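You operate a simulated robot arm through the tools that you are given. There is no shell and no other tool. Be economical: measure what you need, move in short steps, check, and stop when the job is done.

You are at the controls of a simulated two-armed robot. One attempt, no reset.

Task
Pick up the carton labelled "eyes" from the top of the packing stand with one hand, pass it to the other hand and put it on the deck of the trolley. Set down upright: carton.

Only the result counts: the job must be done as asked and must still hold three seconds after the hand-in. Knocking over, shifting, dropping, spilling or breaking anything else fails it.

Robot
Two 6-joint arms with two-finger parallel grippers on one trunk, on a base that drives. Base frame: it is fixed to the floor where the robot stands at the start and does not move with it; the origin is under the middle of the robot, x ahead of it, y to its left, z up; the surface under the hand at the start is at about z = 550. Readings come in mm, degrees, newtons and seconds.
The left shoulder is at the start at [-107, 177, 710], the right one opposite. With the tool pointing down near the work surface each hand reaches from about 200 to 720 mm from the robot's upright axis, wherever it stands, measured 20 degrees to its own side. Places, roughly: deck of the trolley [500, 1600, 300]. Payload 1.57 kg a hand.
Tool frame (each hand has its own): the origin (TCP) lies between the finger pads and is the grasp point; the fingertips stand 30 mm ahead of it; z points along the fingers, y is the line along which they close. Largest opening 80 mm; finger width 17, thickness 12; the body of the gripper, 40 by 82 mm, starts 80 mm behind the TCP.
Orientation is that of the tool frame in the base frame, as a unit quaternion [x, y, z, w]. With the fingers straight down and closing along the base's y, the tool's x points along the base's -x, its y along +y and its z along -z.

Tools
- The arms move only by the tool move_arm. It takes "left_commands", "right_commands" or both (then of equal length, played together; a hand with none holds still); each is text: rows parted by semicolons, each of 7 numbers parted by spaces: the shift along the tool's x, y, z in mm, then the turn, a rotation vector about the tool's x, y, z in degrees, then the closure, from 0 (fully open) to 1 (shut). In form: x y z rx ry rz grip; .... A call has 1 to 8 rows; each row shifts and turns the commanded pose from where the row before left it, along the tool's axes as they then stand. A row lasts 0.2 s, in which the tool goes at most 50 mm and 8.6 degrees; a call with a longer step from one row to the next is refused whole, and so is a gripper value outside its range. A pose out of reach is approached as far as the arm can. The call stops where the force on the tool passes 40 N (or 10 N more than at its start, if that is more) or the arm is blocked; 0.2 s more then pass. The fingers move at their own pace (about 72 mm/s each) and stop on an object; they squeeze with about 40 N. The grip force told is the motor's: it shows also when the fingers shut on nothing. Time passes only in rows, and 0.2 s behind the last, so rows that do not move let the fingers close. It gives the time, the measured TCP pose, the force on the tool (base axes), the opening and the grip force at its end, in the units of the frame above (readings bear some noise), with the torque about the TCP (base axes, N m) and any sound that the robot's microphone picked up.
- Cameras (640 x 400 px; columns grow to the right, rows downward): "scene" is now at [30.5, 7.6, 1412.7]; the picture's right is [0.17, -0.99, 0.00], its down [-0.88, -0.15, -0.45] and it looks along [0.45, 0.08, -0.89] (base axes); focal length 288 px, centre (320, 200). "left" rides on the left gripper at [72, 7, -122] in its tool frame; the picture's right is [-0.09, 1.00, 0.00], its down [-0.84, -0.08, -0.54] and it looks along [-0.54, -0.05, 0.84] (tool axes); focal length 238 px, centre (320, 200). "right" rides on the right gripper at [72, -7, -122] in its tool frame; the picture's right is [0.09, 1.00, 0.00], its down [-0.84, 0.08, -0.54] and it looks along [-0.54, 0.05, 0.84] (tool axes); focal length 238 px, centre (320, 200). There is no depth. A picture from a camera that has moved, and an enlarged one, comes with that camera's place and axes in the base frame and with its lens.
- capture(camera): a new picture of that camera. No time passes.
- raise_lower(by): slides the trunk up (or, below 0, down) by that many mm; the arms and the scene camera ride with it, the base frame stays. It gives what a move gives, with no picture.
- drive_base(legs): drives the robot by 1 to 6 legs, each [ahead, left, turn to the left] in mm, mm and degrees, along the robot's own axes; the way and the turn of a leg run together, so that a leg with both is an arc; at most 1500 mm and 180 degrees a leg. The arms and the cameras ride along, it lands a little off, and it stops where it bumps. It gives what a move gives.
- turn_head(pan, tilt): turns the head with the scene camera to pan (to the left, within 143 degrees either way) and tilt (down, from -29 to 69), counted from straight ahead of the robot. It gives what a move gives.
- inspect(camera, box): a new picture of the part [left, top, right, bottom] of that camera's present view, enlarged. No time passes.
- hand_in(): hands the job in; it is judged then, once.

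Work in short steps. Places have to be worked out from the pictures, the camera data and where the tool is seen: move nearer, look again, correct. Check each grasp and each placing, and mend what went wrong. You have 120 turns and 88 pictures in all, those below and enlarged ones among them. Open the grippers and draw the arms clear of the work before you hand the job in, unless the task says otherwise; then end with one line.

The tools are called after "Request:" by a JSON object that holds its "method" and its "body". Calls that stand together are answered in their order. move_arm: Moves the arms, as the interface text tells. Its arguments: {"type":"object","properties":{"left_commands":{"type":"string"},"right_commands":{"type":"string"}},"required":[]} The other tools are called the same way: raise_lower (by) slides the trunk up or down; drive_base (legs) drives the base; turn_head (pan, tilt) turns the head that bears the scene camera; capture (camera) takes a picture; inspect (camera, box) takes an enlarged picture of a part of a camera's view; hand_in () hands the job in.

At the start:

```text
time: 0.0
left_eef_pos: [468.0, 212.5, 836.2]
left_ee_rot: [0.0, 1.0, 0.001, 0.0]
left_wrist_force: [-0.3, 0.8, 0.8]
left_ft_torque: [0.02, 0.0, -0.01]
left_grip_width: 80.1
left_grasp_force: 0.1
right_eef_pos: [374.0, -177.8, 845.6]
right_ee_rot: [0.0, 1.0, -0.001, -0.001]
right_wrist_force: [0.0, -1.0, 0.2]
right_ft_torque: [-0.01, -0.01, 0.03]
right_grip_width: 80.1
right_grasp_force: 0.0
trunk travel left (down, up): [-150.0, 178.0]
robot x, y, heading: [-0.7, -4.6, -0.2]
head pan, tilt: [9.9, 63.1]
```

scene: 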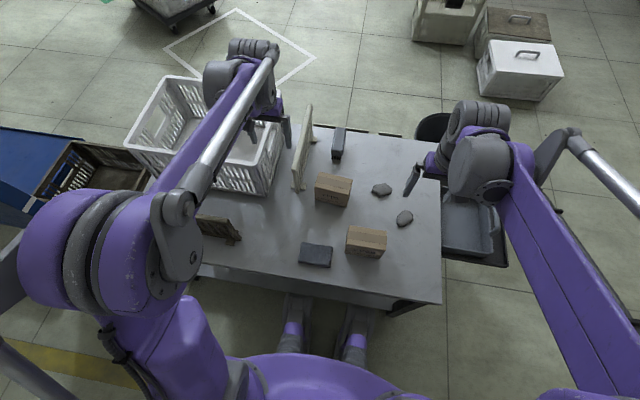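
right: 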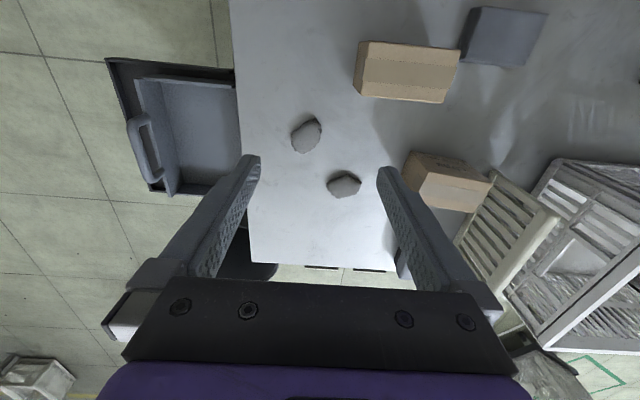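
left: 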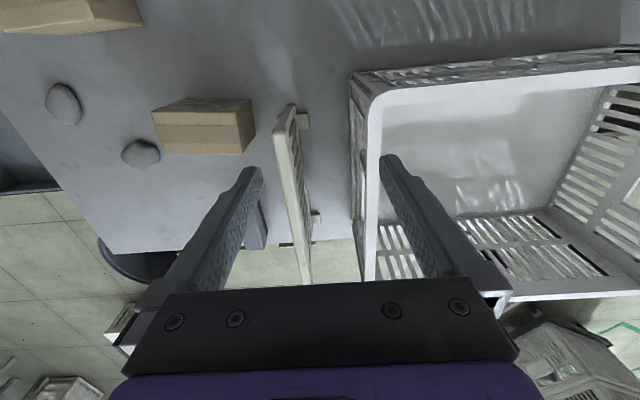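

Two cartons are on the stand; I enlarge both to read the labels.

Request:
{"method": "inspect", "body": {"camera": "scene", "box": [290, 160, 410, 270]}}

Request:
{"method": "inspect", "body": {"camera": "scene", "box": [0, 0, 320, 200]}}

```text
3.64 times, centred on (350, 215) of scene
camera zoom: at [30.5, 7.6, 1412.7], right [0.17, -0.99, 0.0], down [-0.88, -0.15, -0.45], along [0.45, 0.08, -0.89], focal length 1047 px, centre (211, 146)
```

zoom: 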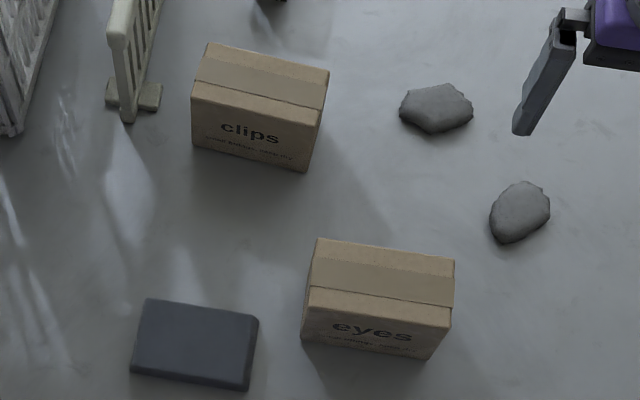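

```text
2.00 times, centred on (160, 100) of scene
camera zoom: at [30.5, 7.6, 1412.7], right [0.17, -0.99, 0.0], down [-0.88, -0.15, -0.45], along [0.45, 0.08, -0.89], focal length 576 px, centre (640, 400)
```

zoom: 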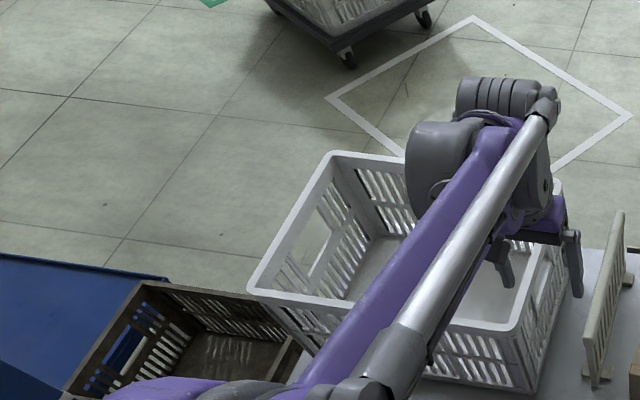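

The nearer carton is "eyes". I zoom in further to measure it.

Request:
{"method": "inspect", "body": {"camera": "scene", "box": [336, 216, 400, 266]}}

Request:
{"method": "inspect", "body": {"camera": "right", "box": [340, 0, 500, 110]}}

```text
8.00 times, centred on (368, 241) of scene
camera zoom: at [30.5, 7.6, 1412.7], right [0.17, -0.99, 0.0], down [-0.88, -0.15, -0.45], along [0.45, 0.08, -0.89], focal length 2302 px, centre (-64, -128)
```

zoom: 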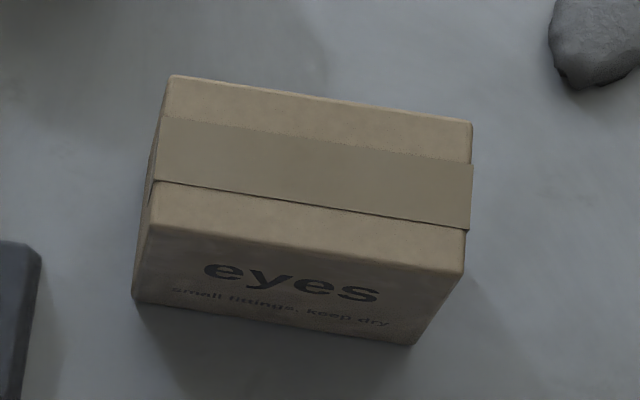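

```text
3.64 times, centred on (420, 55) of right
camera zoom: at [301.0, -183.7, 966.3], right [-0.09, 1.0, 0.0], down [0.84, 0.08, 0.54], along [0.54, 0.05, -0.84], focal length 867 px, centre (-44, 727)
```

zoom: 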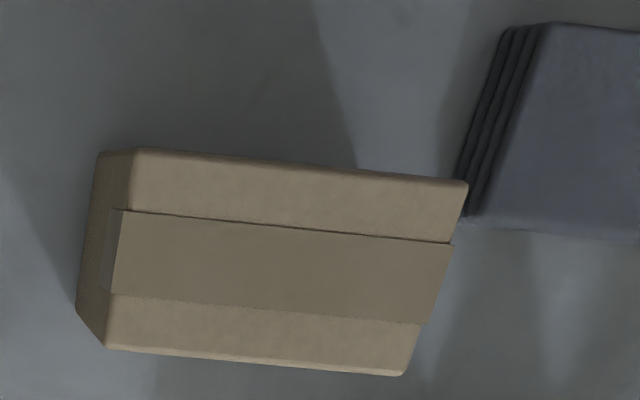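

The "eyes" carton is about x 295–353, y −129…−21, top near z 640, square to the base. I plan to grip it across its 58 mm width, with the right hand near its right end and leaning outward 15°, so the left hand can take the left half. First I turn both hands in place, with the left hand also rising.

Request:
{"method": "move_arm", "body": {"left_commands": "0 0 -40 0 0 8.4 0; 0 0 0 0 0 8.4 0; 0 0 0 0 0 8.4 0; 0 0 0 0 0 8.4 0; 0 0 0 0 0 8.4 0; 0 0 0 0 0 8.4 0; 0 0 0 0 0 8.4 0; 0 0 0 0 0 8.4 0", "right_commands": "0 0 0 0 0 -8.4 0; 0 0 0 0 0 -8.4 0; 0 0 0 0 0 -8.4 0; 0 0 0 0 0 -8.4 0; 0 0 0 0 0 -8.4 0; 0 0 0 0 0 -8.4 0; 0 0 0 0 0 -8.4 0; 0 0 0 0 0 -8.4 0"}}

Request:
{"method": "move_arm", "body": {"left_commands": "0 0 0 0 0 7.6 0; 0 0 0 0 0 7.6 0; 0 0 0 0 0 7.6 0; 0 0 0 0 -7.5 0 0; 0 0 0 0 -7.5 0 0", "right_commands": "0 0 0 0 0 -7.6 0; 0 0 0 0 0 -7.6 0; 0 0 0 0 0 -7.6 0; 0 0 0 0 -7.5 0 0; 0 0 0 0 -7.5 0 0"}}

```text
time: 1.8
left_eef_pos: [466.8, 213.3, 877.0]
left_ee_rot: [0.554, 0.833, 0.001, 0.0]
left_wrist_force: [-0.3, -0.6, 0.1]
left_ft_torque: [0.05, 0.02, -0.01]
left_grip_width: 80.3
left_grasp_force: 0.0
right_eef_pos: [373.9, -178.0, 844.0]
right_ee_rot: [-0.555, 0.832, 0.001, 0.0]
right_wrist_force: [0.1, 0.4, -0.2]
right_ft_torque: [0.02, 0.04, 0.0]
right_grip_width: 80.4
right_grasp_force: 0.1
trunk travel left (down, up): [-150.0, 178.0]
robot x, y, heading: [-2.1, -0.7, 0.2]
head pan, tilt: [9.9, 63.1]
```

```text
time: 3.0
left_eef_pos: [468.4, 213.1, 877.9]
left_ee_rot: [0.701, 0.701, -0.092, 0.092]
left_wrist_force: [0.1, 0.2, 0.1]
left_ft_torque: [0.0, -0.01, 0.01]
left_grip_width: 80.1
left_grasp_force: 0.0
right_eef_pos: [374.1, -176.8, 845.3]
right_ee_rot: [0.701, -0.701, -0.094, -0.093]
right_wrist_force: [0.0, -0.5, -0.6]
right_ft_torque: [0.0, -0.03, 0.01]
right_grip_width: 79.8
right_grasp_force: 0.1
trunk travel left (down, up): [-150.0, 178.0]
robot x, y, heading: [-0.0, 3.5, 0.2]
head pan, tilt: [9.9, 63.1]
```

Both orientations are as wanted. I move the right hand to a hover point 100 mm back along its own axis from the grasp, then look.

Request:
{"method": "move_arm", "body": {"right_commands": "-2 13 39 0 0 0 0; -2 13 39 0 0 0 0; -2 13 39 0 0 0 0; -2 13 38 0 0 0 0; 0 0 0 0 0 0 0"}}

Request:
{"method": "capture", "body": {"camera": "right"}}

Request:
{"method": "capture", "body": {"camera": "scene"}}

```text
time: 4.2
left_eef_pos: [468.7, 212.7, 877.3]
left_ee_rot: [0.701, 0.701, -0.092, 0.092]
left_wrist_force: [0.8, -0.2, -0.6]
left_ft_torque: [0.01, 0.0, 0.0]
left_grip_width: 80.2
left_grasp_force: 0.0
right_eef_pos: [320.6, -130.9, 696.3]
right_ee_rot: [0.701, -0.701, -0.092, -0.093]
right_wrist_force: [0.4, -0.1, 0.3]
right_ft_torque: [0.0, 0.0, 0.01]
right_grip_width: 79.7
right_grasp_force: 0.2
trunk travel left (down, up): [-150.0, 178.0]
robot x, y, heading: [1.1, 3.8, -0.3]
head pan, tilt: [9.9, 63.1]
```

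```text
80 pictures are left
camera right: at [326.4, -231.6, 795.6], right [-1.0, -0.09, -0.02], down [-0.08, 0.67, 0.74], along [-0.05, 0.74, -0.67], focal length 238 px, centre (320, 200)
```

right: 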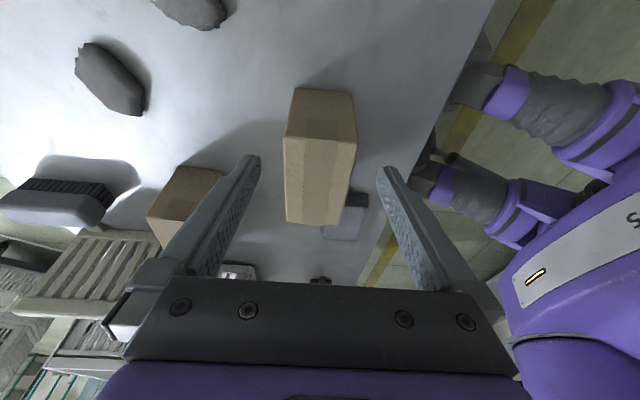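

```text
79 pictures are left
camera scene: at [30.3, 7.6, 1412.7], right [0.17, -0.99, 0.0], down [-0.88, -0.15, -0.45], along [0.45, 0.08, -0.89], focal length 288 px, centre (320, 200)
```

scene: 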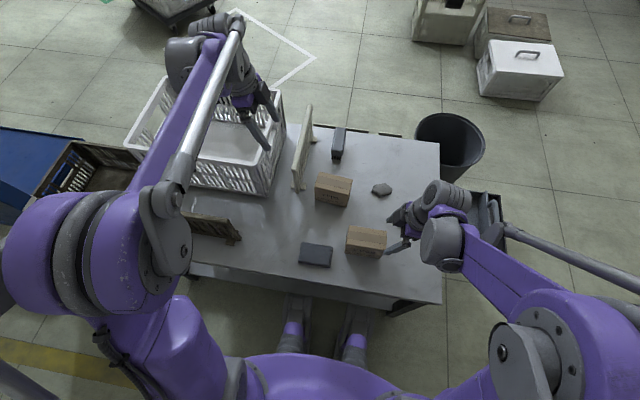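

In the right camera the carton's near end is at y≈−127 with x centre ≈320, which is in line with the gripper. I advance 100 mm along the tool axis with the fingers open.

Request:
{"method": "move_arm", "body": {"right_commands": "0 0 30 0 0 0 0; 0 0 30 0 0 0 0; 0 0 20 0 0 0 0; 0 0 20 0 0 0 0; 0 0 0 0 0 0 0"}}

Request:
{"method": "capture", "body": {"camera": "right"}}

```text
time: 5.4
left_eef_pos: [466.7, 213.8, 878.4]
left_ee_rot: [0.701, 0.701, -0.092, 0.092]
left_wrist_force: [0.1, 0.7, 0.6]
left_ft_torque: [0.0, 0.02, 0.02]
left_grip_width: 80.0
left_grasp_force: 0.1
right_eef_pos: [321.0, -104.3, 601.2]
right_ee_rot: [-0.701, 0.701, 0.092, 0.092]
right_wrist_force: [1.0, 0.1, 1.1]
right_ft_torque: [-0.01, 0.0, 0.0]
right_grip_width: 80.0
right_grasp_force: 0.0
trunk travel left (down, up): [-150.0, 178.0]
robot x, y, heading: [0.2, -0.9, -0.2]
head pan, tilt: [9.9, 63.1]
```

```text
78 pictures are left
camera right: at [326.2, -204.7, 699.9], right [-1.0, -0.09, -0.02], down [-0.08, 0.67, 0.74], along [-0.05, 0.74, -0.67], focal length 238 px, centre (320, 200)
```

right: 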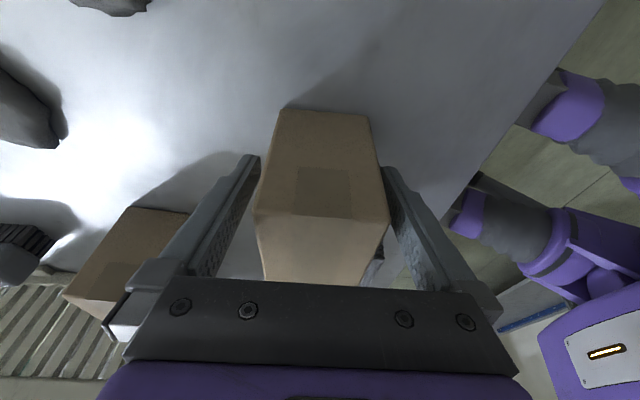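

The carton stands between the fingers. I close on it.

Request:
{"method": "move_arm", "body": {"right_commands": "0 0 0 0 0 0 1; 0 0 0 0 0 0 1; 0 0 0 0 0 0 1; 0 0 0 0 0 0 1"}}

```text
time: 6.4
left_eef_pos: [467.8, 213.3, 878.9]
left_ee_rot: [0.701, 0.701, -0.093, 0.092]
left_wrist_force: [-0.3, 0.4, -0.4]
left_ft_torque: [0.01, -0.01, 0.01]
left_grip_width: 79.9
left_grasp_force: 0.1
right_eef_pos: [319.6, -103.7, 600.5]
right_ee_rot: [-0.701, 0.702, 0.092, 0.092]
right_wrist_force: [-0.3, -0.5, -0.2]
right_ft_torque: [-0.07, 0.01, 0.0]
right_grip_width: 59.9
right_grasp_force: 39.5
trunk travel left (down, up): [-150.0, 178.0]
robot x, y, heading: [-0.1, 1.3, -0.1]
head pan, tilt: [9.9, 63.1]
```

Firm grip at 60 mm. I lift straight up 60 mm and check the weight and tilt.

Request:
{"method": "move_arm", "body": {"right_commands": "-5.2 0 -19.3 0 0 0 1; -10.4 0 -38.6 0 0 0 1; 0 0 0 0 0 0 1"}}

Request:
{"method": "capture", "body": {"camera": "right"}}

Request:
{"method": "inspect", "body": {"camera": "scene", "box": [260, 120, 500, 270]}}

```text
time: 7.2
left_eef_pos: [467.0, 213.2, 877.4]
left_ee_rot: [0.701, 0.702, -0.092, 0.092]
left_wrist_force: [0.0, 0.1, -0.5]
left_ft_torque: [-0.02, -0.01, 0.0]
left_grip_width: 80.3
left_grasp_force: 0.1
right_eef_pos: [323.8, -103.1, 661.6]
right_ee_rot: [-0.701, 0.701, 0.092, 0.091]
right_wrist_force: [0.1, -0.7, -2.2]
right_ft_torque: [-0.05, 0.02, 0.01]
right_grip_width: 59.7
right_grasp_force: 40.3
trunk travel left (down, up): [-150.0, 178.0]
robot x, y, heading: [1.2, -0.7, 0.1]
head pan, tilt: [9.9, 63.1]
```

```text
77 pictures are left
camera right: at [329.6, -203.7, 760.2], right [-1.0, -0.09, -0.02], down [-0.08, 0.67, 0.74], along [-0.05, 0.74, -0.67], focal length 238 px, centre (320, 200)
```

right: 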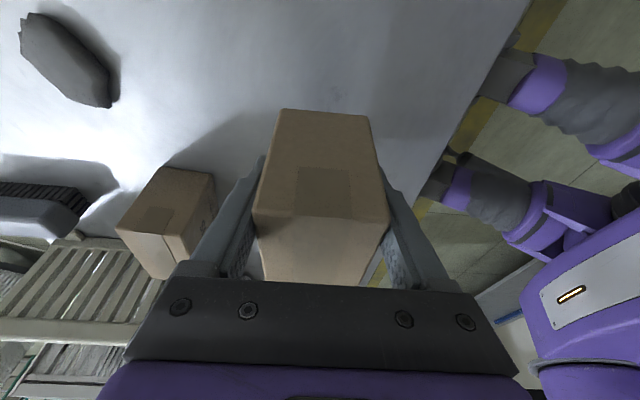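

```text
2.67 times, centred on (380, 195) of scene
camera zoom: at [31.0, 7.5, 1412.6], right [0.17, -0.99, 0.0], down [-0.88, -0.15, -0.45], along [0.44, 0.08, -0.89], focal length 768 px, centre (160, 213)
```

zoom: 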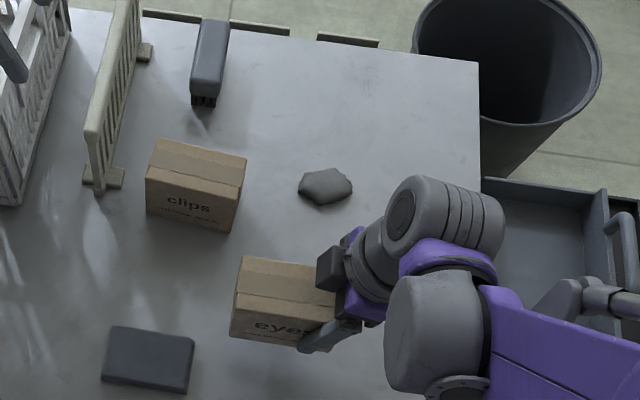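

The carton is light (~0.2 kg), hangs level and leaves its neighbours alone. I raise it, then carry it to the handover point in front of the trunk.

Request:
{"method": "move_arm", "body": {"right_commands": "-11.7 0 -43.5 0 0 0 1; -11.7 0 -43.5 0 0 0 1; -11.7 0 -43.5 0 0 0 1; -29 -25.3 -14 0 0 0 1; -29 -25.3 -14 0 0 0 1; -29 -25.3 -14 0 0 0 1; 0 0 0 0 0 0 1"}}

Request:
{"method": "capture", "body": {"camera": "left"}}

Request:
{"method": "capture", "body": {"camera": "right"}}

Request:
{"method": "capture", "body": {"camera": "scene"}}

```text
time: 8.8
left_eef_pos: [467.6, 212.7, 878.0]
left_ee_rot: [0.701, 0.701, -0.093, 0.092]
left_wrist_force: [-0.1, -0.2, 0.0]
left_ft_torque: [-0.01, -0.04, -0.02]
left_grip_width: 79.9
left_grasp_force: 0.1
right_eef_pos: [400.0, -31.1, 860.0]
right_ee_rot: [-0.701, 0.702, 0.092, 0.092]
right_wrist_force: [0.5, -0.8, -1.9]
right_ft_torque: [-0.06, 0.02, 0.03]
right_grip_width: 59.8
right_grasp_force: 39.5
trunk travel left (down, up): [-150.0, 178.0]
robot x, y, heading: [-1.2, -1.3, 0.1]
head pan, tilt: [9.9, 63.1]
```

```text
75 pictures are left
camera left: at [475.4, 313.7, 976.8], right [1.0, -0.09, 0.02], down [-0.08, -0.67, 0.74], along [-0.05, -0.74, -0.67], focal length 238 px, centre (320, 200)
```

left: 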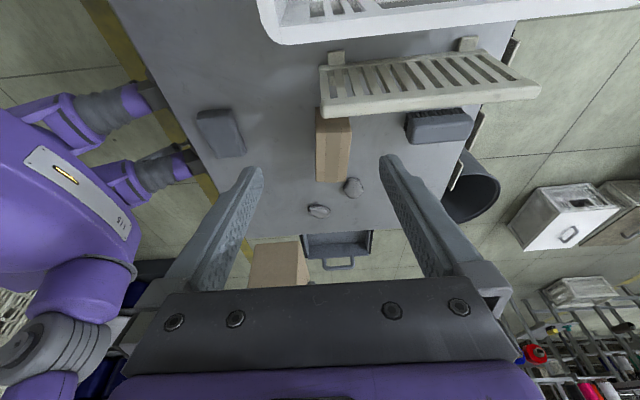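

```text
74 pictures are left
camera right: at [405.3, -131.4, 958.1], right [-1.0, -0.09, -0.02], down [-0.08, 0.67, 0.74], along [-0.05, 0.74, -0.67], focal length 238 px, centre (320, 200)
```

right: 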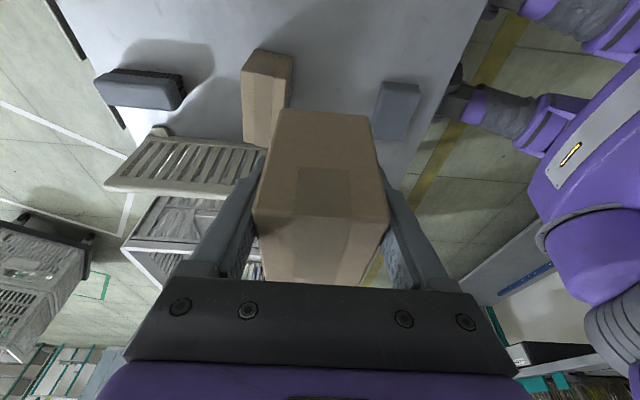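

```text
73 pictures are left
camera scene: at [30.3, 7.4, 1412.7], right [0.17, -0.99, 0.0], down [-0.88, -0.15, -0.45], along [0.45, 0.08, -0.89], focal length 288 px, centre (320, 200)
```

scene: 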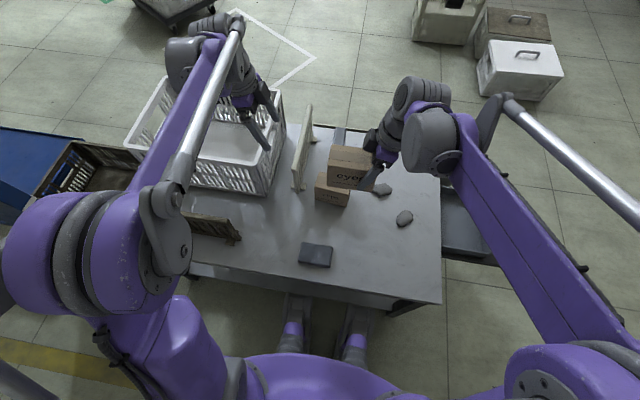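

The carton is held level with centre ≈(400,−3) and top ≈900. I bring the left hand to a hover above its left half.

Request:
{"method": "move_arm", "body": {"left_commands": "-9 0 -33.4 0 0 0 0; -9 0 -33.4 0 0 0 0; -32.7 -13.5 8.8 0 0 0 0; -32.7 -13.5 8.8 0 0 0 0; -32.7 -13.5 8.8 0 0 0 0; -32.7 -13.5 8.8 0 0 0 0; -32.7 -13.5 8.8 0 0 0 0; 0 0 0 0 0 0 0"}}

Request:
{"method": "capture", "body": {"camera": "left"}}

Request:
{"method": "capture", "body": {"camera": "right"}}

Request:
{"method": "inspect", "body": {"camera": "scene", "box": [240, 70, 480, 220]}}

```text
time: 10.6
left_eef_pos: [401.3, 43.8, 947.8]
left_ee_rot: [0.701, 0.701, -0.092, 0.093]
left_wrist_force: [0.3, 0.0, 1.0]
left_ft_torque: [-0.01, 0.03, -0.01]
left_grip_width: 80.1
left_grasp_force: 0.1
right_eef_pos: [400.4, -31.0, 857.8]
right_ee_rot: [-0.701, 0.702, 0.092, 0.092]
right_wrist_force: [-0.2, -0.1, -2.9]
right_ft_torque: [-0.06, -0.02, 0.01]
right_grip_width: 59.8
right_grasp_force: 39.6
trunk travel left (down, up): [-150.0, 178.0]
robot x, y, heading: [1.5, 1.1, -0.0]
head pan, tilt: [9.9, 63.1]
```

```text
72 pictures are left
camera left: at [408.8, 144.5, 1046.3], right [1.0, -0.09, 0.02], down [-0.08, -0.67, 0.74], along [-0.05, -0.74, -0.67], focal length 238 px, centre (320, 200)
```

left: 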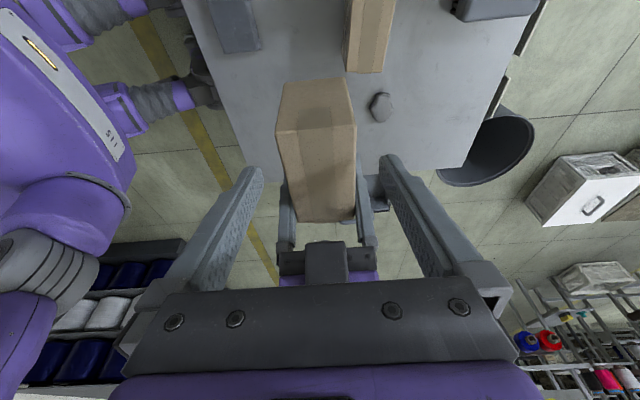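

```text
71 pictures are left
camera right: at [405.5, -131.3, 957.8], right [-1.0, -0.09, -0.02], down [-0.08, 0.67, 0.74], along [-0.05, 0.74, -0.67], focal length 238 px, centre (320, 200)
```

right: 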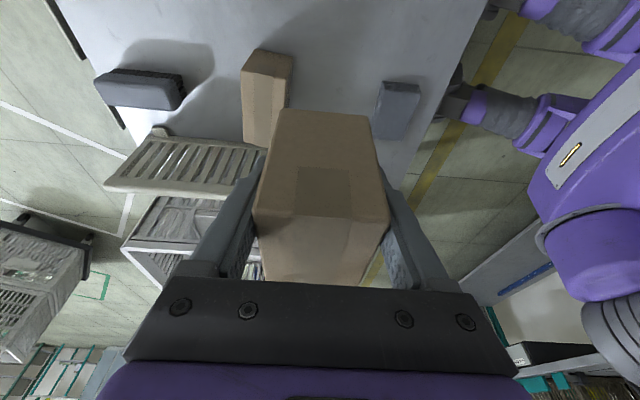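

```text
2.67 times, centred on (360, 145) of scene
camera zoom: at [30.8, 7.9, 1412.6], right [0.17, -0.99, 0.0], down [-0.88, -0.15, -0.45], along [0.45, 0.08, -0.89], focal length 768 px, centre (213, 347)
```

zoom: 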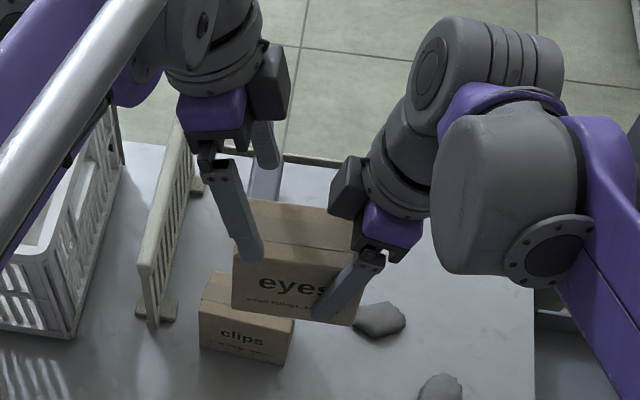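

Each gripper carries a block on its inner side that could meet the other, so I lean the left hand out to 35° and shift its hover point accordingly.

Request:
{"method": "move_arm", "body": {"left_commands": "35.8 -1 7 0 0 0 0; 0 0 0 0 -6.7 0 0; 0 0 0 0 -6.7 0 0; 0 0 0 0 -6.6 0 0; 0 0 0 0 0 0 0"}}

Request:
{"method": "capture", "body": {"camera": "left"}}

Request:
{"method": "inspect", "body": {"camera": "scene", "box": [240, 70, 480, 220]}}

```text
time: 11.8
left_eef_pos: [399.8, 76.3, 929.9]
left_ee_rot: [0.674, 0.675, -0.213, 0.213]
left_wrist_force: [0.3, -1.0, 1.0]
left_ft_torque: [-0.02, -0.01, -0.02]
left_grip_width: 79.8
left_grasp_force: 0.2
right_eef_pos: [399.4, -31.3, 859.9]
right_ee_rot: [-0.7, 0.702, 0.092, 0.092]
right_wrist_force: [-0.3, 0.2, -2.2]
right_ft_torque: [-0.06, 0.0, -0.04]
right_grip_width: 59.6
right_grasp_force: 39.5
trunk travel left (down, up): [-150.0, 178.0]
robot x, y, heading: [3.1, 4.2, 0.0]
head pan, tilt: [9.9, 63.1]
```

```text
69 pictures are left
camera left: at [407.1, 205.3, 987.9], right [1.0, -0.08, 0.05], down [-0.08, -0.37, 0.92], along [-0.05, -0.92, -0.38], focal length 238 px, centre (320, 200)
```

left: 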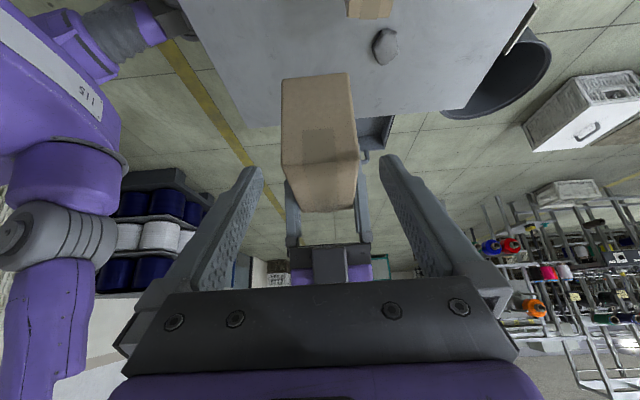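

```text
2.67 times, centred on (360, 145) of scene
camera zoom: at [30.6, 7.5, 1412.7], right [0.17, -0.99, 0.0], down [-0.88, -0.15, -0.45], along [0.45, 0.08, -0.89], focal length 768 px, centre (213, 347)
```

zoom: 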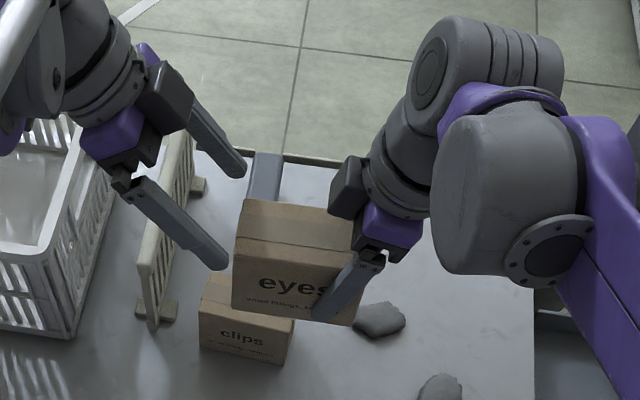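

The carton is centred between the left fingers. I advance 90 mm along the tool axis with the fingers open.

Request:
{"method": "move_arm", "body": {"left_commands": "0 0 25 0 0 0 0; 0 0 25 0 0 0 0; 0 0 20 0 0 0 0; 0 0 20 0 0 0 0; 0 0 0 0 0 0 0"}}

Request:
{"method": "capture", "body": {"camera": "left"}}

Request:
{"method": "inspect", "body": {"camera": "scene", "box": [240, 70, 480, 220]}}

```text
time: 13.0
left_eef_pos: [398.3, 22.3, 856.9]
left_ee_rot: [0.674, 0.675, -0.213, 0.213]
left_wrist_force: [0.0, 0.3, 0.4]
left_ft_torque: [0.01, -0.02, -0.03]
left_grip_width: 79.8
left_grasp_force: 0.1
right_eef_pos: [400.1, -31.3, 858.4]
right_ee_rot: [-0.701, 0.701, 0.092, 0.092]
right_wrist_force: [-0.1, 0.6, -2.7]
right_ft_torque: [-0.09, 0.0, -0.04]
right_grip_width: 60.2
right_grasp_force: 40.2
trunk travel left (down, up): [-150.0, 178.0]
robot x, y, heading: [3.7, -0.7, 0.2]
head pan, tilt: [9.9, 63.1]
```

```text
67 pictures are left
camera left: at [405.5, 152.9, 915.1], right [1.0, -0.08, 0.05], down [-0.08, -0.37, 0.92], along [-0.05, -0.92, -0.38], focal length 238 px, centre (320, 200)
```

left: 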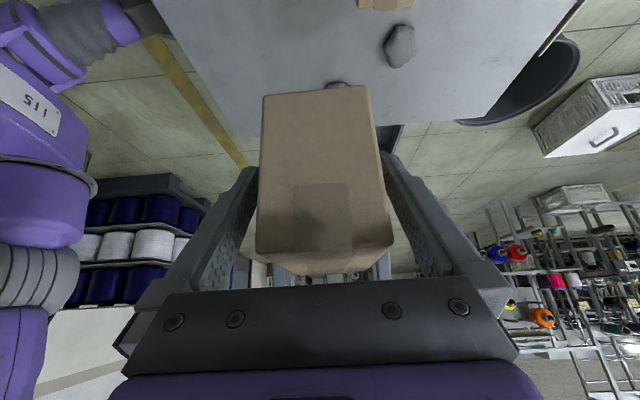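

```text
2.67 times, centred on (360, 145) of scene
camera zoom: at [30.6, 7.7, 1412.7], right [0.17, -0.99, 0.0], down [-0.88, -0.15, -0.45], along [0.45, 0.08, -0.89], focal length 768 px, centre (213, 347)
```

zoom: 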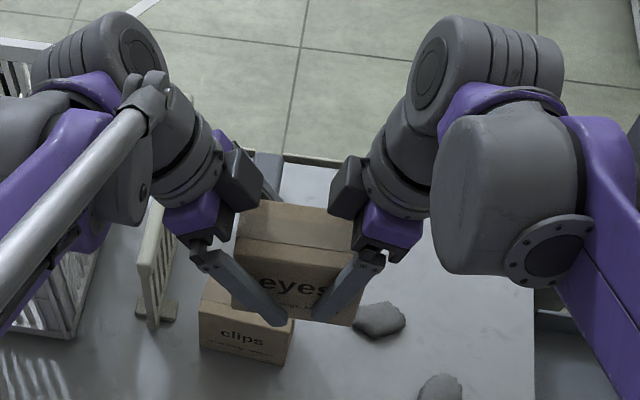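

The left hand straddles the carton's left half, clear of the right hand. I close the left while the right holds.

Request:
{"method": "move_arm", "body": {"left_commands": "0 1 0 0 0 0 1; 0 0 0 0 0 0 1; 0 0 0 0 0 0 1; 0 0 0 0 0 0 1", "right_commands": "0 0 0 0 0 0 1; 0 0 0 0 0 0 1; 0 0 0 0 0 0 1; 0 0 0 0 0 0 1"}}

```text
time: 14.0
left_eef_pos: [399.4, 23.3, 856.5]
left_ee_rot: [0.674, 0.674, -0.213, 0.213]
left_wrist_force: [4.8, -3.3, -1.9]
left_ft_torque: [0.29, -0.4, 0.11]
left_grip_width: 59.9
left_grasp_force: 39.8
right_eef_pos: [399.5, -29.8, 859.4]
right_ee_rot: [-0.701, 0.701, 0.092, 0.093]
right_wrist_force: [-6.0, 2.9, 1.7]
right_ft_torque: [-0.14, 0.4, 0.17]
right_grip_width: 59.9
right_grasp_force: 40.4
trunk travel left (down, up): [-150.0, 178.0]
robot x, y, heading: [-0.8, -3.1, -0.0]
head pan, tilt: [9.9, 63.1]
```

Both hands hold it. I open the right hand and, once it is open, draw it back along its axis.

Request:
{"method": "move_arm", "body": {"right_commands": "0 0 0 0 0 0 0; 0 0 0 0 0 0 0; 0 0 0 0 0 0 0; 0 0 -30 0 0 0 0; 0 0 -40 0 0 0 0; 0 0 -45 0 0 0 0; 0 0 0 0 0 0 0", "left_commands": "0 0 0 0 0 0 1; 0 0 0 0 0 0 1; 0 0 0 0 0 0 1; 0 0 0 0 0 0 1; 0 0 0 0 0 0 1; 0 0 0 0 0 0 1; 0 0 0 0 0 0 1"}}

Request:
{"method": "capture", "body": {"camera": "scene"}}

Request:
{"method": "capture", "body": {"camera": "left"}}

```text
time: 15.6
left_eef_pos: [399.1, 24.6, 858.0]
left_ee_rot: [0.675, 0.674, -0.212, 0.213]
left_wrist_force: [0.2, -0.4, -0.3]
left_ft_torque: [0.03, 0.01, -0.03]
left_grip_width: 59.8
left_grasp_force: 39.8
right_eef_pos: [397.4, -59.6, 967.6]
right_ee_rot: [0.701, -0.701, -0.092, -0.092]
right_wrist_force: [-0.1, -0.3, -0.5]
right_ft_torque: [0.0, -0.01, 0.01]
right_grip_width: 79.8
right_grasp_force: 0.1
trunk travel left (down, up): [-150.0, 178.0]
robot x, y, heading: [-1.3, -0.9, 0.0]
head pan, tilt: [9.9, 63.1]
```

```text
65 pictures are left
camera scene: at [30.8, 7.7, 1412.6], right [0.17, -0.99, 0.0], down [-0.88, -0.15, -0.45], along [0.45, 0.08, -0.89], focal length 288 px, centre (320, 200)
```

scene: 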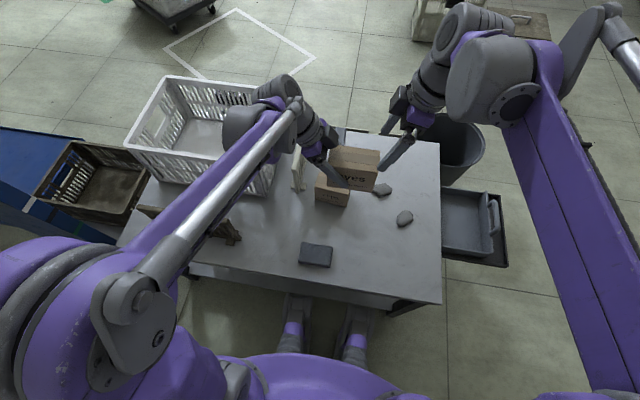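

```text
64 pictures are left
camera left: at [406.8, 153.3, 915.1], right [1.0, -0.08, 0.05], down [-0.08, -0.37, 0.92], along [-0.05, -0.92, -0.38], focal length 238 px, centre (320, 200)
```

left: 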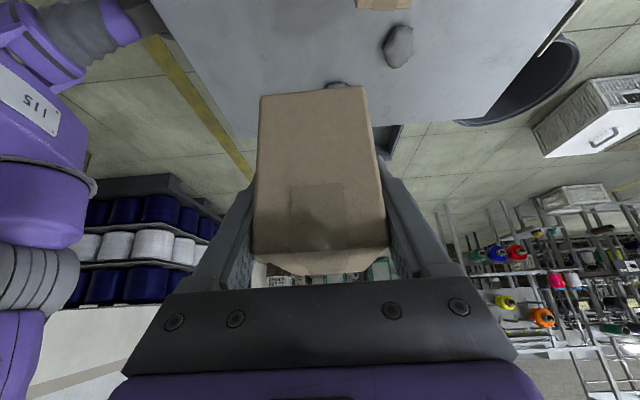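

The left hand holds the carton alone. Next I turn the head left to find the trolley and the drive path.

Request:
{"method": "turn_head", "body": {"pan": 60, "tilt": 35}}

Request:
{"method": "capture", "body": {"camera": "scene"}}

Request:
{"method": "turn_head", "body": {"pan": 110, "tilt": 40}}

Request:
{"method": "capture", "body": {"camera": "scene"}}

```text
time: 16.8
left_eef_pos: [398.4, 24.9, 856.7]
left_ee_rot: [0.675, 0.674, -0.212, 0.212]
left_wrist_force: [-0.1, 0.2, 0.1]
left_ft_torque: [0.06, -0.01, -0.01]
left_grip_width: 59.8
left_grasp_force: 39.9
right_eef_pos: [396.4, -60.6, 967.5]
right_ee_rot: [0.702, -0.7, -0.092, -0.092]
right_wrist_force: [0.1, 0.9, 0.2]
right_ft_torque: [0.03, -0.01, 0.0]
right_grip_width: 80.1
right_grasp_force: 0.0
trunk travel left (down, up): [-150.0, 178.0]
robot x, y, heading: [-1.4, -0.1, 0.1]
head pan, tilt: [60.0, 35.0]
```

```text
63 pictures are left
camera scene: at [12.7, 73.0, 1450.5], right [0.87, -0.5, 0.0], down [-0.29, -0.5, -0.82], along [0.41, 0.71, -0.57], focal length 288 px, centre (320, 200)
```

scene: 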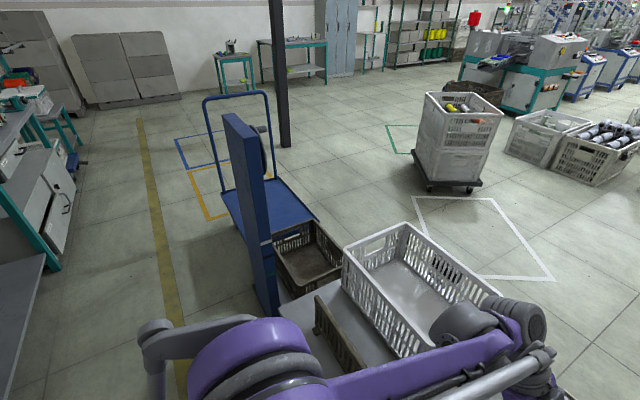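

```text
time: 18.0
left_eef_pos: [399.0, 25.5, 857.0]
left_ee_rot: [0.674, 0.674, -0.213, 0.213]
left_wrist_force: [-0.4, 0.2, 0.8]
left_ft_torque: [0.05, 0.01, 0.01]
left_grip_width: 59.4
left_grasp_force: 39.7
right_eef_pos: [397.4, -59.8, 967.2]
right_ee_rot: [-0.701, 0.701, 0.092, 0.092]
right_wrist_force: [0.1, 0.3, 0.0]
right_ft_torque: [-0.03, 0.0, 0.0]
right_grip_width: 80.0
right_grasp_force: 0.1
trunk travel left (down, up): [-150.0, 178.0]
robot x, y, heading: [5.1, -1.8, 0.2]
head pan, tilt: [110.0, 40.0]
```

```text
62 pictures are left
camera scene: at [-60.4, 76.7, 1443.0], right [0.94, 0.34, 0.0], down [0.22, -0.6, -0.77], along [-0.26, 0.72, -0.64], focal length 288 px, centre (320, 200)
```

scene: 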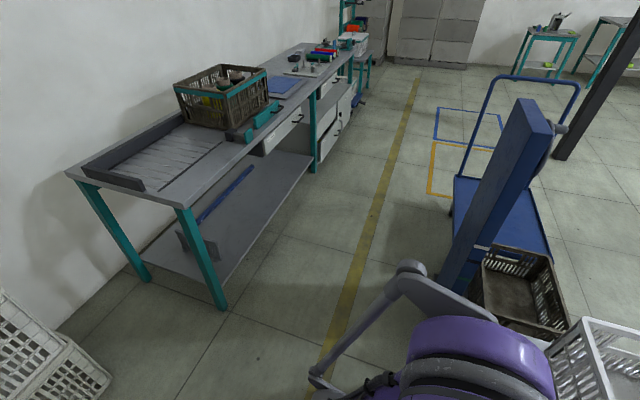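

The trolley is a blue flatbed with its deck around x 280–720, y 1300–1950, handle at the far end and an upright blue post in front of it. I zoom in for positions of post and deck.

Request:
{"method": "turn_head", "body": {"pan": 75, "tilt": 35}}

Request:
{"method": "inspect", "body": {"camera": "scene", "box": [200, 60, 520, 400]}}

Request:
{"method": "capture", "body": {"camera": "scene"}}

```text
time: 19.0
left_eef_pos: [398.9, 26.3, 857.6]
left_ee_rot: [0.675, 0.674, -0.213, 0.213]
left_wrist_force: [0.2, 0.4, 0.2]
left_ft_torque: [0.05, 0.03, 0.01]
left_grip_width: 60.0
left_grasp_force: 39.9
right_eef_pos: [397.3, -58.8, 967.4]
right_ee_rot: [0.701, -0.701, -0.092, -0.092]
right_wrist_force: [0.3, 0.2, -0.2]
right_ft_torque: [-0.03, 0.02, 0.01]
right_grip_width: 79.7
right_grasp_force: 0.0
trunk travel left (down, up): [-150.0, 178.0]
robot x, y, heading: [-0.2, -2.1, -0.1]
head pan, tilt: [75.0, 35.0]
```

```text
1.18 times, centred on (360, 230) of scene
camera zoom: at [-8.7, 81.9, 1450.5], right [0.97, -0.26, 0.0], down [-0.15, -0.55, -0.82], along [0.21, 0.79, -0.57], focal length 339 px, centre (273, 165)
```

zoom: 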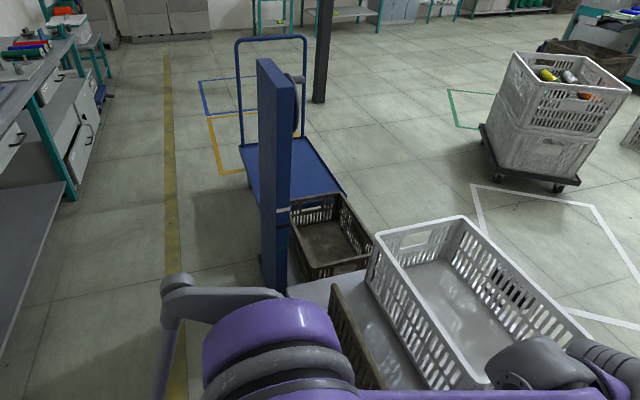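

```text
60 pictures are left
camera scene: at [-8.7, 81.9, 1450.5], right [0.97, -0.26, 0.0], down [-0.15, -0.55, -0.82], along [0.21, 0.79, -0.57], focal length 288 px, centre (320, 200)
```

scene: 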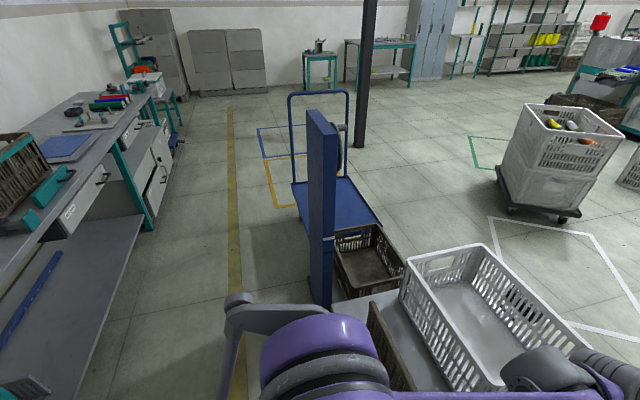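

Estimates: the column stands at x 264–325, y 1040–1326, about 1040 high, and the wall bench front is at x≈−830. The deck is x 280–720, y 1330–1950. I pull both hands in, then back away from the stand and slide left in the aisle.

Request:
{"method": "move_arm", "body": {"left_commands": "0 -20 0 0 0 0 1; 0 -20 0 0 0 0 1; 0 -20 0 0 0 0 1; 0 -20 0 0 0 0 1; 0 -10 0 0 0 0 1; 0 0 0 0 0 0 1", "right_commands": "24 28 -6 0 0 0 0; 24 28 -6 0 0 0 0; 24 28 -6 0 0 0 0; 24 28 -6 0 0 0 0; 24 20 -6 0 0 0 0; 0 0 0 0 0 0 0"}}

Request:
{"method": "drive_base", "body": {"legs": [[-150, 0, 0]]}}

Request:
{"method": "turn_head", "body": {"pan": 0, "tilt": 55}}

Request:
{"method": "capture", "body": {"camera": "scene"}}

```text
time: 20.4
left_eef_pos: [309.4, 24.8, 854.9]
left_ee_rot: [0.674, 0.674, -0.213, 0.213]
left_wrist_force: [-0.3, -0.3, -0.3]
left_ft_torque: [0.06, -0.03, 0.01]
left_grip_width: 60.0
left_grasp_force: 39.8
right_eef_pos: [267.0, -188.0, 968.1]
right_ee_rot: [-0.701, 0.701, 0.091, 0.093]
right_wrist_force: [-1.0, 0.5, 0.6]
right_ft_torque: [0.01, 0.01, -0.02]
right_grip_width: 80.0
right_grasp_force: 0.1
trunk travel left (down, up): [-150.0, 178.0]
robot x, y, heading: [0.5, -1.0, 0.1]
head pan, tilt: [75.0, 35.0]
```

```text
time: 21.7
left_eef_pos: [161.2, 25.1, 855.3]
left_ee_rot: [0.674, 0.675, -0.212, 0.213]
left_wrist_force: [0.8, -0.9, -0.5]
left_ft_torque: [0.07, 0.0, 0.01]
left_grip_width: 59.8
left_grasp_force: 40.1
right_eef_pos: [117.2, -187.2, 967.2]
right_ee_rot: [0.701, -0.701, -0.093, -0.092]
right_wrist_force: [0.2, 1.0, 1.3]
right_ft_torque: [0.0, 0.0, -0.01]
right_grip_width: 80.1
right_grasp_force: 0.0
trunk travel left (down, up): [-150.0, 178.0]
robot x, y, heading: [-147.7, -2.9, 0.1]
head pan, tilt: [75.0, 35.0]
```

```text
time: 23.2
left_eef_pos: [161.3, 23.9, 855.5]
left_ee_rot: [0.674, 0.675, -0.213, 0.213]
left_wrist_force: [0.1, 0.6, 0.0]
left_ft_torque: [0.08, -0.01, -0.01]
left_grip_width: 59.6
left_grasp_force: 40.2
right_eef_pos: [119.0, -187.0, 967.0]
right_ee_rot: [0.701, -0.701, -0.092, -0.092]
right_wrist_force: [0.3, 0.3, -0.4]
right_ft_torque: [0.01, 0.01, -0.01]
right_grip_width: 79.9
right_grasp_force: 0.1
trunk travel left (down, up): [-150.0, 178.0]
robot x, y, heading: [-149.6, -2.2, 0.1]
head pan, tilt: [0.0, 55.0]
```

```text
59 pictures are left
camera scene: at [-106.7, -3.2, 1422.3], right [0.0, -1.0, 0.0], down [-0.82, 0.0, -0.57], along [0.57, 0.0, -0.82], focal length 288 px, centre (320, 200)
```

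scene: 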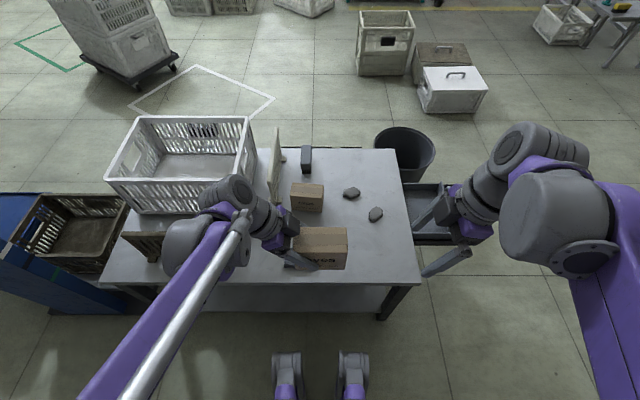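

The stand's other items are undisturbed. I check the blue structure at the left before sliding along it.

Request:
{"method": "turn_head", "body": {"pan": 55, "tilt": 50}}

Request:
{"method": "capture", "body": {"camera": "scene"}}

```text
time: 24.4
left_eef_pos: [160.5, 24.4, 855.6]
left_ee_rot: [0.674, 0.675, -0.212, 0.213]
left_wrist_force: [-0.4, -1.2, 0.6]
left_ft_torque: [0.06, 0.03, -0.01]
left_grip_width: 60.1
left_grasp_force: 40.6
right_eef_pos: [117.9, -187.8, 967.5]
right_ee_rot: [0.702, -0.7, -0.092, -0.093]
right_wrist_force: [0.1, -0.3, 0.8]
right_ft_torque: [-0.01, 0.02, 0.04]
right_grip_width: 79.6
right_grasp_force: 0.2
trunk travel left (down, up): [-150.0, 178.0]
robot x, y, heading: [-145.5, -1.8, 0.0]
head pan, tilt: [55.0, 50.0]
```

```text
58 pictures are left
camera scene: at [-134.7, 59.7, 1428.8], right [0.82, -0.57, 0.0], down [-0.44, -0.63, -0.64], along [0.37, 0.53, -0.77], focal length 288 px, centre (320, 200)
```

scene: 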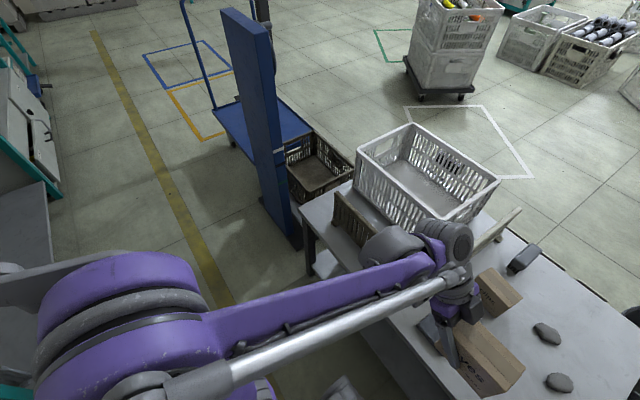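

The column runs roughly x 262–325, y 830–1300. I back a little further so the path is clear on both sides, then slide left in legs.

Request:
{"method": "drive_base", "body": {"legs": [[-120, 0, 0], [0, 800, 0]]}}

Request:
{"method": "turn_head", "body": {"pan": 40, "tilt": 45}}

Request:
{"method": "capture", "body": {"camera": "scene"}}

```text
time: 32.7
left_eef_pos: [38.9, 827.8, 855.8]
left_ee_rot: [0.673, 0.676, -0.213, 0.213]
left_wrist_force: [0.1, 0.0, 0.0]
left_ft_torque: [0.03, 0.02, 0.02]
left_grip_width: 59.9
left_grasp_force: 40.5
right_eef_pos: [-4.2, 615.4, 967.1]
right_ee_rot: [0.703, -0.699, -0.092, -0.092]
right_wrist_force: [-0.2, 0.4, -0.6]
right_ft_torque: [0.02, 0.01, -0.03]
right_grip_width: 80.1
right_grasp_force: 0.0
trunk travel left (down, up): [-150.0, 178.0]
robot x, y, heading: [-266.2, 802.7, 0.2]
head pan, tilt: [55.0, 50.0]
```

```text
time: 33.5
left_eef_pos: [38.0, 826.8, 855.0]
left_ee_rot: [0.673, 0.676, -0.212, 0.212]
left_wrist_force: [0.1, -0.1, 0.5]
left_ft_torque: [0.08, 0.01, -0.01]
left_grip_width: 59.8
left_grasp_force: 39.8
right_eef_pos: [-5.6, 616.3, 966.9]
right_ee_rot: [0.703, -0.699, -0.092, -0.092]
right_wrist_force: [0.3, 0.8, 0.3]
right_ft_torque: [0.01, -0.04, 0.0]
right_grip_width: 80.1
right_grasp_force: 0.1
trunk travel left (down, up): [-150.0, 178.0]
robot x, y, heading: [-271.3, 802.4, 0.4]
head pan, tilt: [40.0, 45.0]
```

```text
57 pictures are left
camera scene: at [-240.1, 851.6, 1435.7], right [0.65, -0.76, 0.0], down [-0.54, -0.46, -0.71], along [0.54, 0.46, -0.71], focal length 288 px, centre (320, 200)
```

scene: 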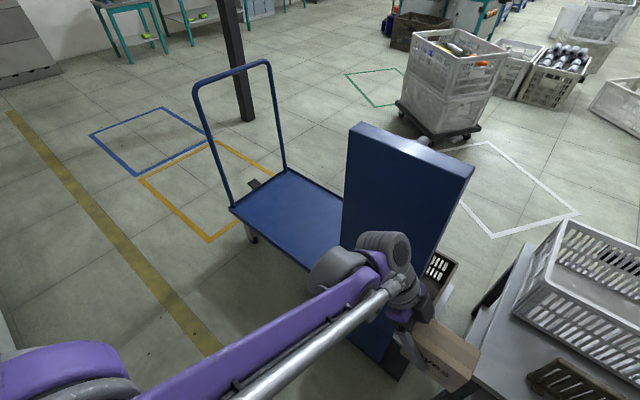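

Path clear; the deck's left edge is x≈272, spanning y≈1330–1925. I slide on to y≈1620 and look at the deck.

Request:
{"method": "drive_base", "body": {"legs": [[0, 810, 0]]}}

Request:
{"method": "turn_head", "body": {"pan": 0, "tilt": 50}}

Request:
{"method": "capture", "body": {"camera": "scene"}}

```text
time: 40.9
left_eef_pos: [37.7, 1628.8, 856.3]
left_ee_rot: [0.675, 0.674, -0.213, 0.213]
left_wrist_force: [-0.7, 0.2, -0.4]
left_ft_torque: [0.04, 0.01, 0.02]
left_grip_width: 59.9
left_grasp_force: 40.0
right_eef_pos: [-6.0, 1415.7, 966.4]
right_ee_rot: [-0.701, 0.701, 0.092, 0.092]
right_wrist_force: [0.1, 0.1, 0.2]
right_ft_torque: [0.02, 0.01, 0.01]
right_grip_width: 79.9
right_grasp_force: 0.1
trunk travel left (down, up): [-150.0, 178.0]
robot x, y, heading: [-272.5, 1604.9, -0.1]
head pan, tilt: [40.0, 45.0]
```

```text
time: 42.0
left_eef_pos: [36.4, 1627.1, 855.8]
left_ee_rot: [0.675, 0.674, -0.213, 0.212]
left_wrist_force: [0.2, 0.6, -0.4]
left_ft_torque: [0.06, 0.01, 0.0]
left_grip_width: 59.6
left_grasp_force: 39.6
right_eef_pos: [-6.7, 1415.3, 967.6]
right_ee_rot: [-0.701, 0.701, 0.092, 0.092]
right_wrist_force: [-0.6, 0.4, 0.4]
right_ft_torque: [0.0, 0.01, -0.04]
right_grip_width: 79.8
right_grasp_force: 0.0
trunk travel left (down, up): [-150.0, 178.0]
robot x, y, heading: [-269.6, 1602.9, -0.0]
head pan, tilt: [0.0, 50.0]
```

```text
56 pictures are left
camera scene: at [-226.0, 1600.5, 1428.8], right [0.0, -1.0, 0.0], down [-0.77, 0.0, -0.64], along [0.64, 0.0, -0.77], focal length 288 px, centre (320, 200)
```

scene: 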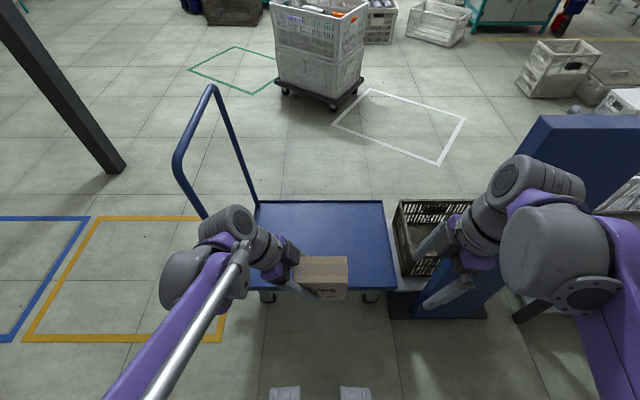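

The deck is x≈250–705, y≈1288–1920, and clear. I drive 80 mm ahead, keeping the right elbow off the column, and lower the trunk fully.

Request:
{"method": "drive_base", "body": {"legs": [[80, 0, 0]]}}

Request:
{"method": "raise_lower", "body": {"by": -148}}

```text
time: 43.0
left_eef_pos: [117.4, 1627.1, 855.9]
left_ee_rot: [0.675, 0.674, -0.214, 0.212]
left_wrist_force: [0.0, 0.2, -0.2]
left_ft_torque: [0.07, 0.02, -0.02]
left_grip_width: 59.8
left_grasp_force: 39.9
right_eef_pos: [73.5, 1416.2, 966.9]
right_ee_rot: [-0.701, 0.702, 0.092, 0.093]
right_wrist_force: [0.8, 0.4, 0.0]
right_ft_torque: [-0.02, 0.01, -0.02]
right_grip_width: 79.7
right_grasp_force: 0.1
trunk travel left (down, up): [-150.0, 178.0]
robot x, y, heading: [-196.3, 1602.4, -0.5]
head pan, tilt: [0.0, 50.0]
```

```text
time: 44.8
left_eef_pos: [116.3, 1627.5, 708.8]
left_ee_rot: [0.675, 0.674, -0.213, 0.212]
left_wrist_force: [-0.3, -0.2, 0.4]
left_ft_torque: [0.03, 0.03, -0.02]
left_grip_width: 59.9
left_grasp_force: 39.6
right_eef_pos: [72.3, 1416.2, 819.2]
right_ee_rot: [0.701, -0.701, -0.094, -0.092]
right_wrist_force: [-0.4, -0.8, -0.3]
right_ft_torque: [-0.02, -0.04, -0.03]
right_grip_width: 79.9
right_grasp_force: 0.1
trunk travel left (down, up): [-2.0, 326.0]
robot x, y, heading: [-191.8, 1601.5, 0.1]
head pan, tilt: [0.0, 50.0]
```

I extend the left hand 250 mm over the deck at this height, then look.

Request:
{"method": "move_arm", "body": {"left_commands": "0 42 0 0 0 0 1; 0 42 0 0 0 0 1; 0 42 0 0 0 0 1; 0 42 0 0 0 0 1; 0 42 0 0 0 0 1; 0 40 0 0 0 0 1; 0 0 0 0 0 0 1"}}

Request:
{"method": "capture", "body": {"camera": "scene"}}

Request:
{"method": "capture", "body": {"camera": "left"}}

```text
time: 46.4
left_eef_pos: [366.0, 1628.4, 706.7]
left_ee_rot: [0.675, 0.674, -0.213, 0.213]
left_wrist_force: [0.3, 0.5, -0.4]
left_ft_torque: [0.01, 0.0, 0.02]
left_grip_width: 60.1
left_grasp_force: 39.6
right_eef_pos: [72.7, 1415.3, 818.9]
right_ee_rot: [-0.7, 0.702, 0.092, 0.092]
right_wrist_force: [-0.4, -0.3, 0.3]
right_ft_torque: [-0.01, 0.01, 0.0]
right_grip_width: 80.5
right_grasp_force: 0.0
trunk travel left (down, up): [-2.0, 326.0]
robot x, y, heading: [-193.8, 1604.9, 0.3]
head pan, tilt: [0.0, 50.0]
```

```text
55 pictures are left
camera scene: at [-105.2, 1600.3, 1277.3], right [0.0, -1.0, 0.0], down [-0.77, 0.0, -0.64], along [0.64, 0.0, -0.77], focal length 288 px, centre (320, 200)
```

scene: 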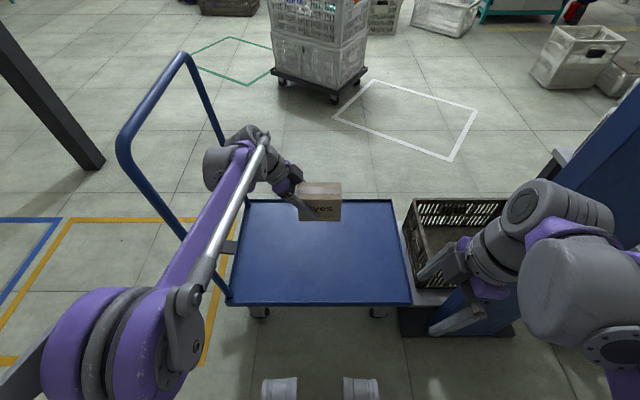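

```text
54 pictures are left
camera left: at [373.8, 1757.3, 766.6], right [1.0, -0.08, 0.05], down [-0.08, -0.37, 0.92], along [-0.05, -0.92, -0.38], focal length 238 px, centre (320, 200)
```

left: 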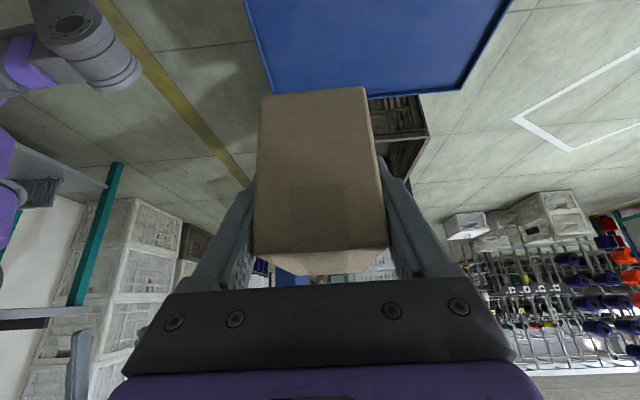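

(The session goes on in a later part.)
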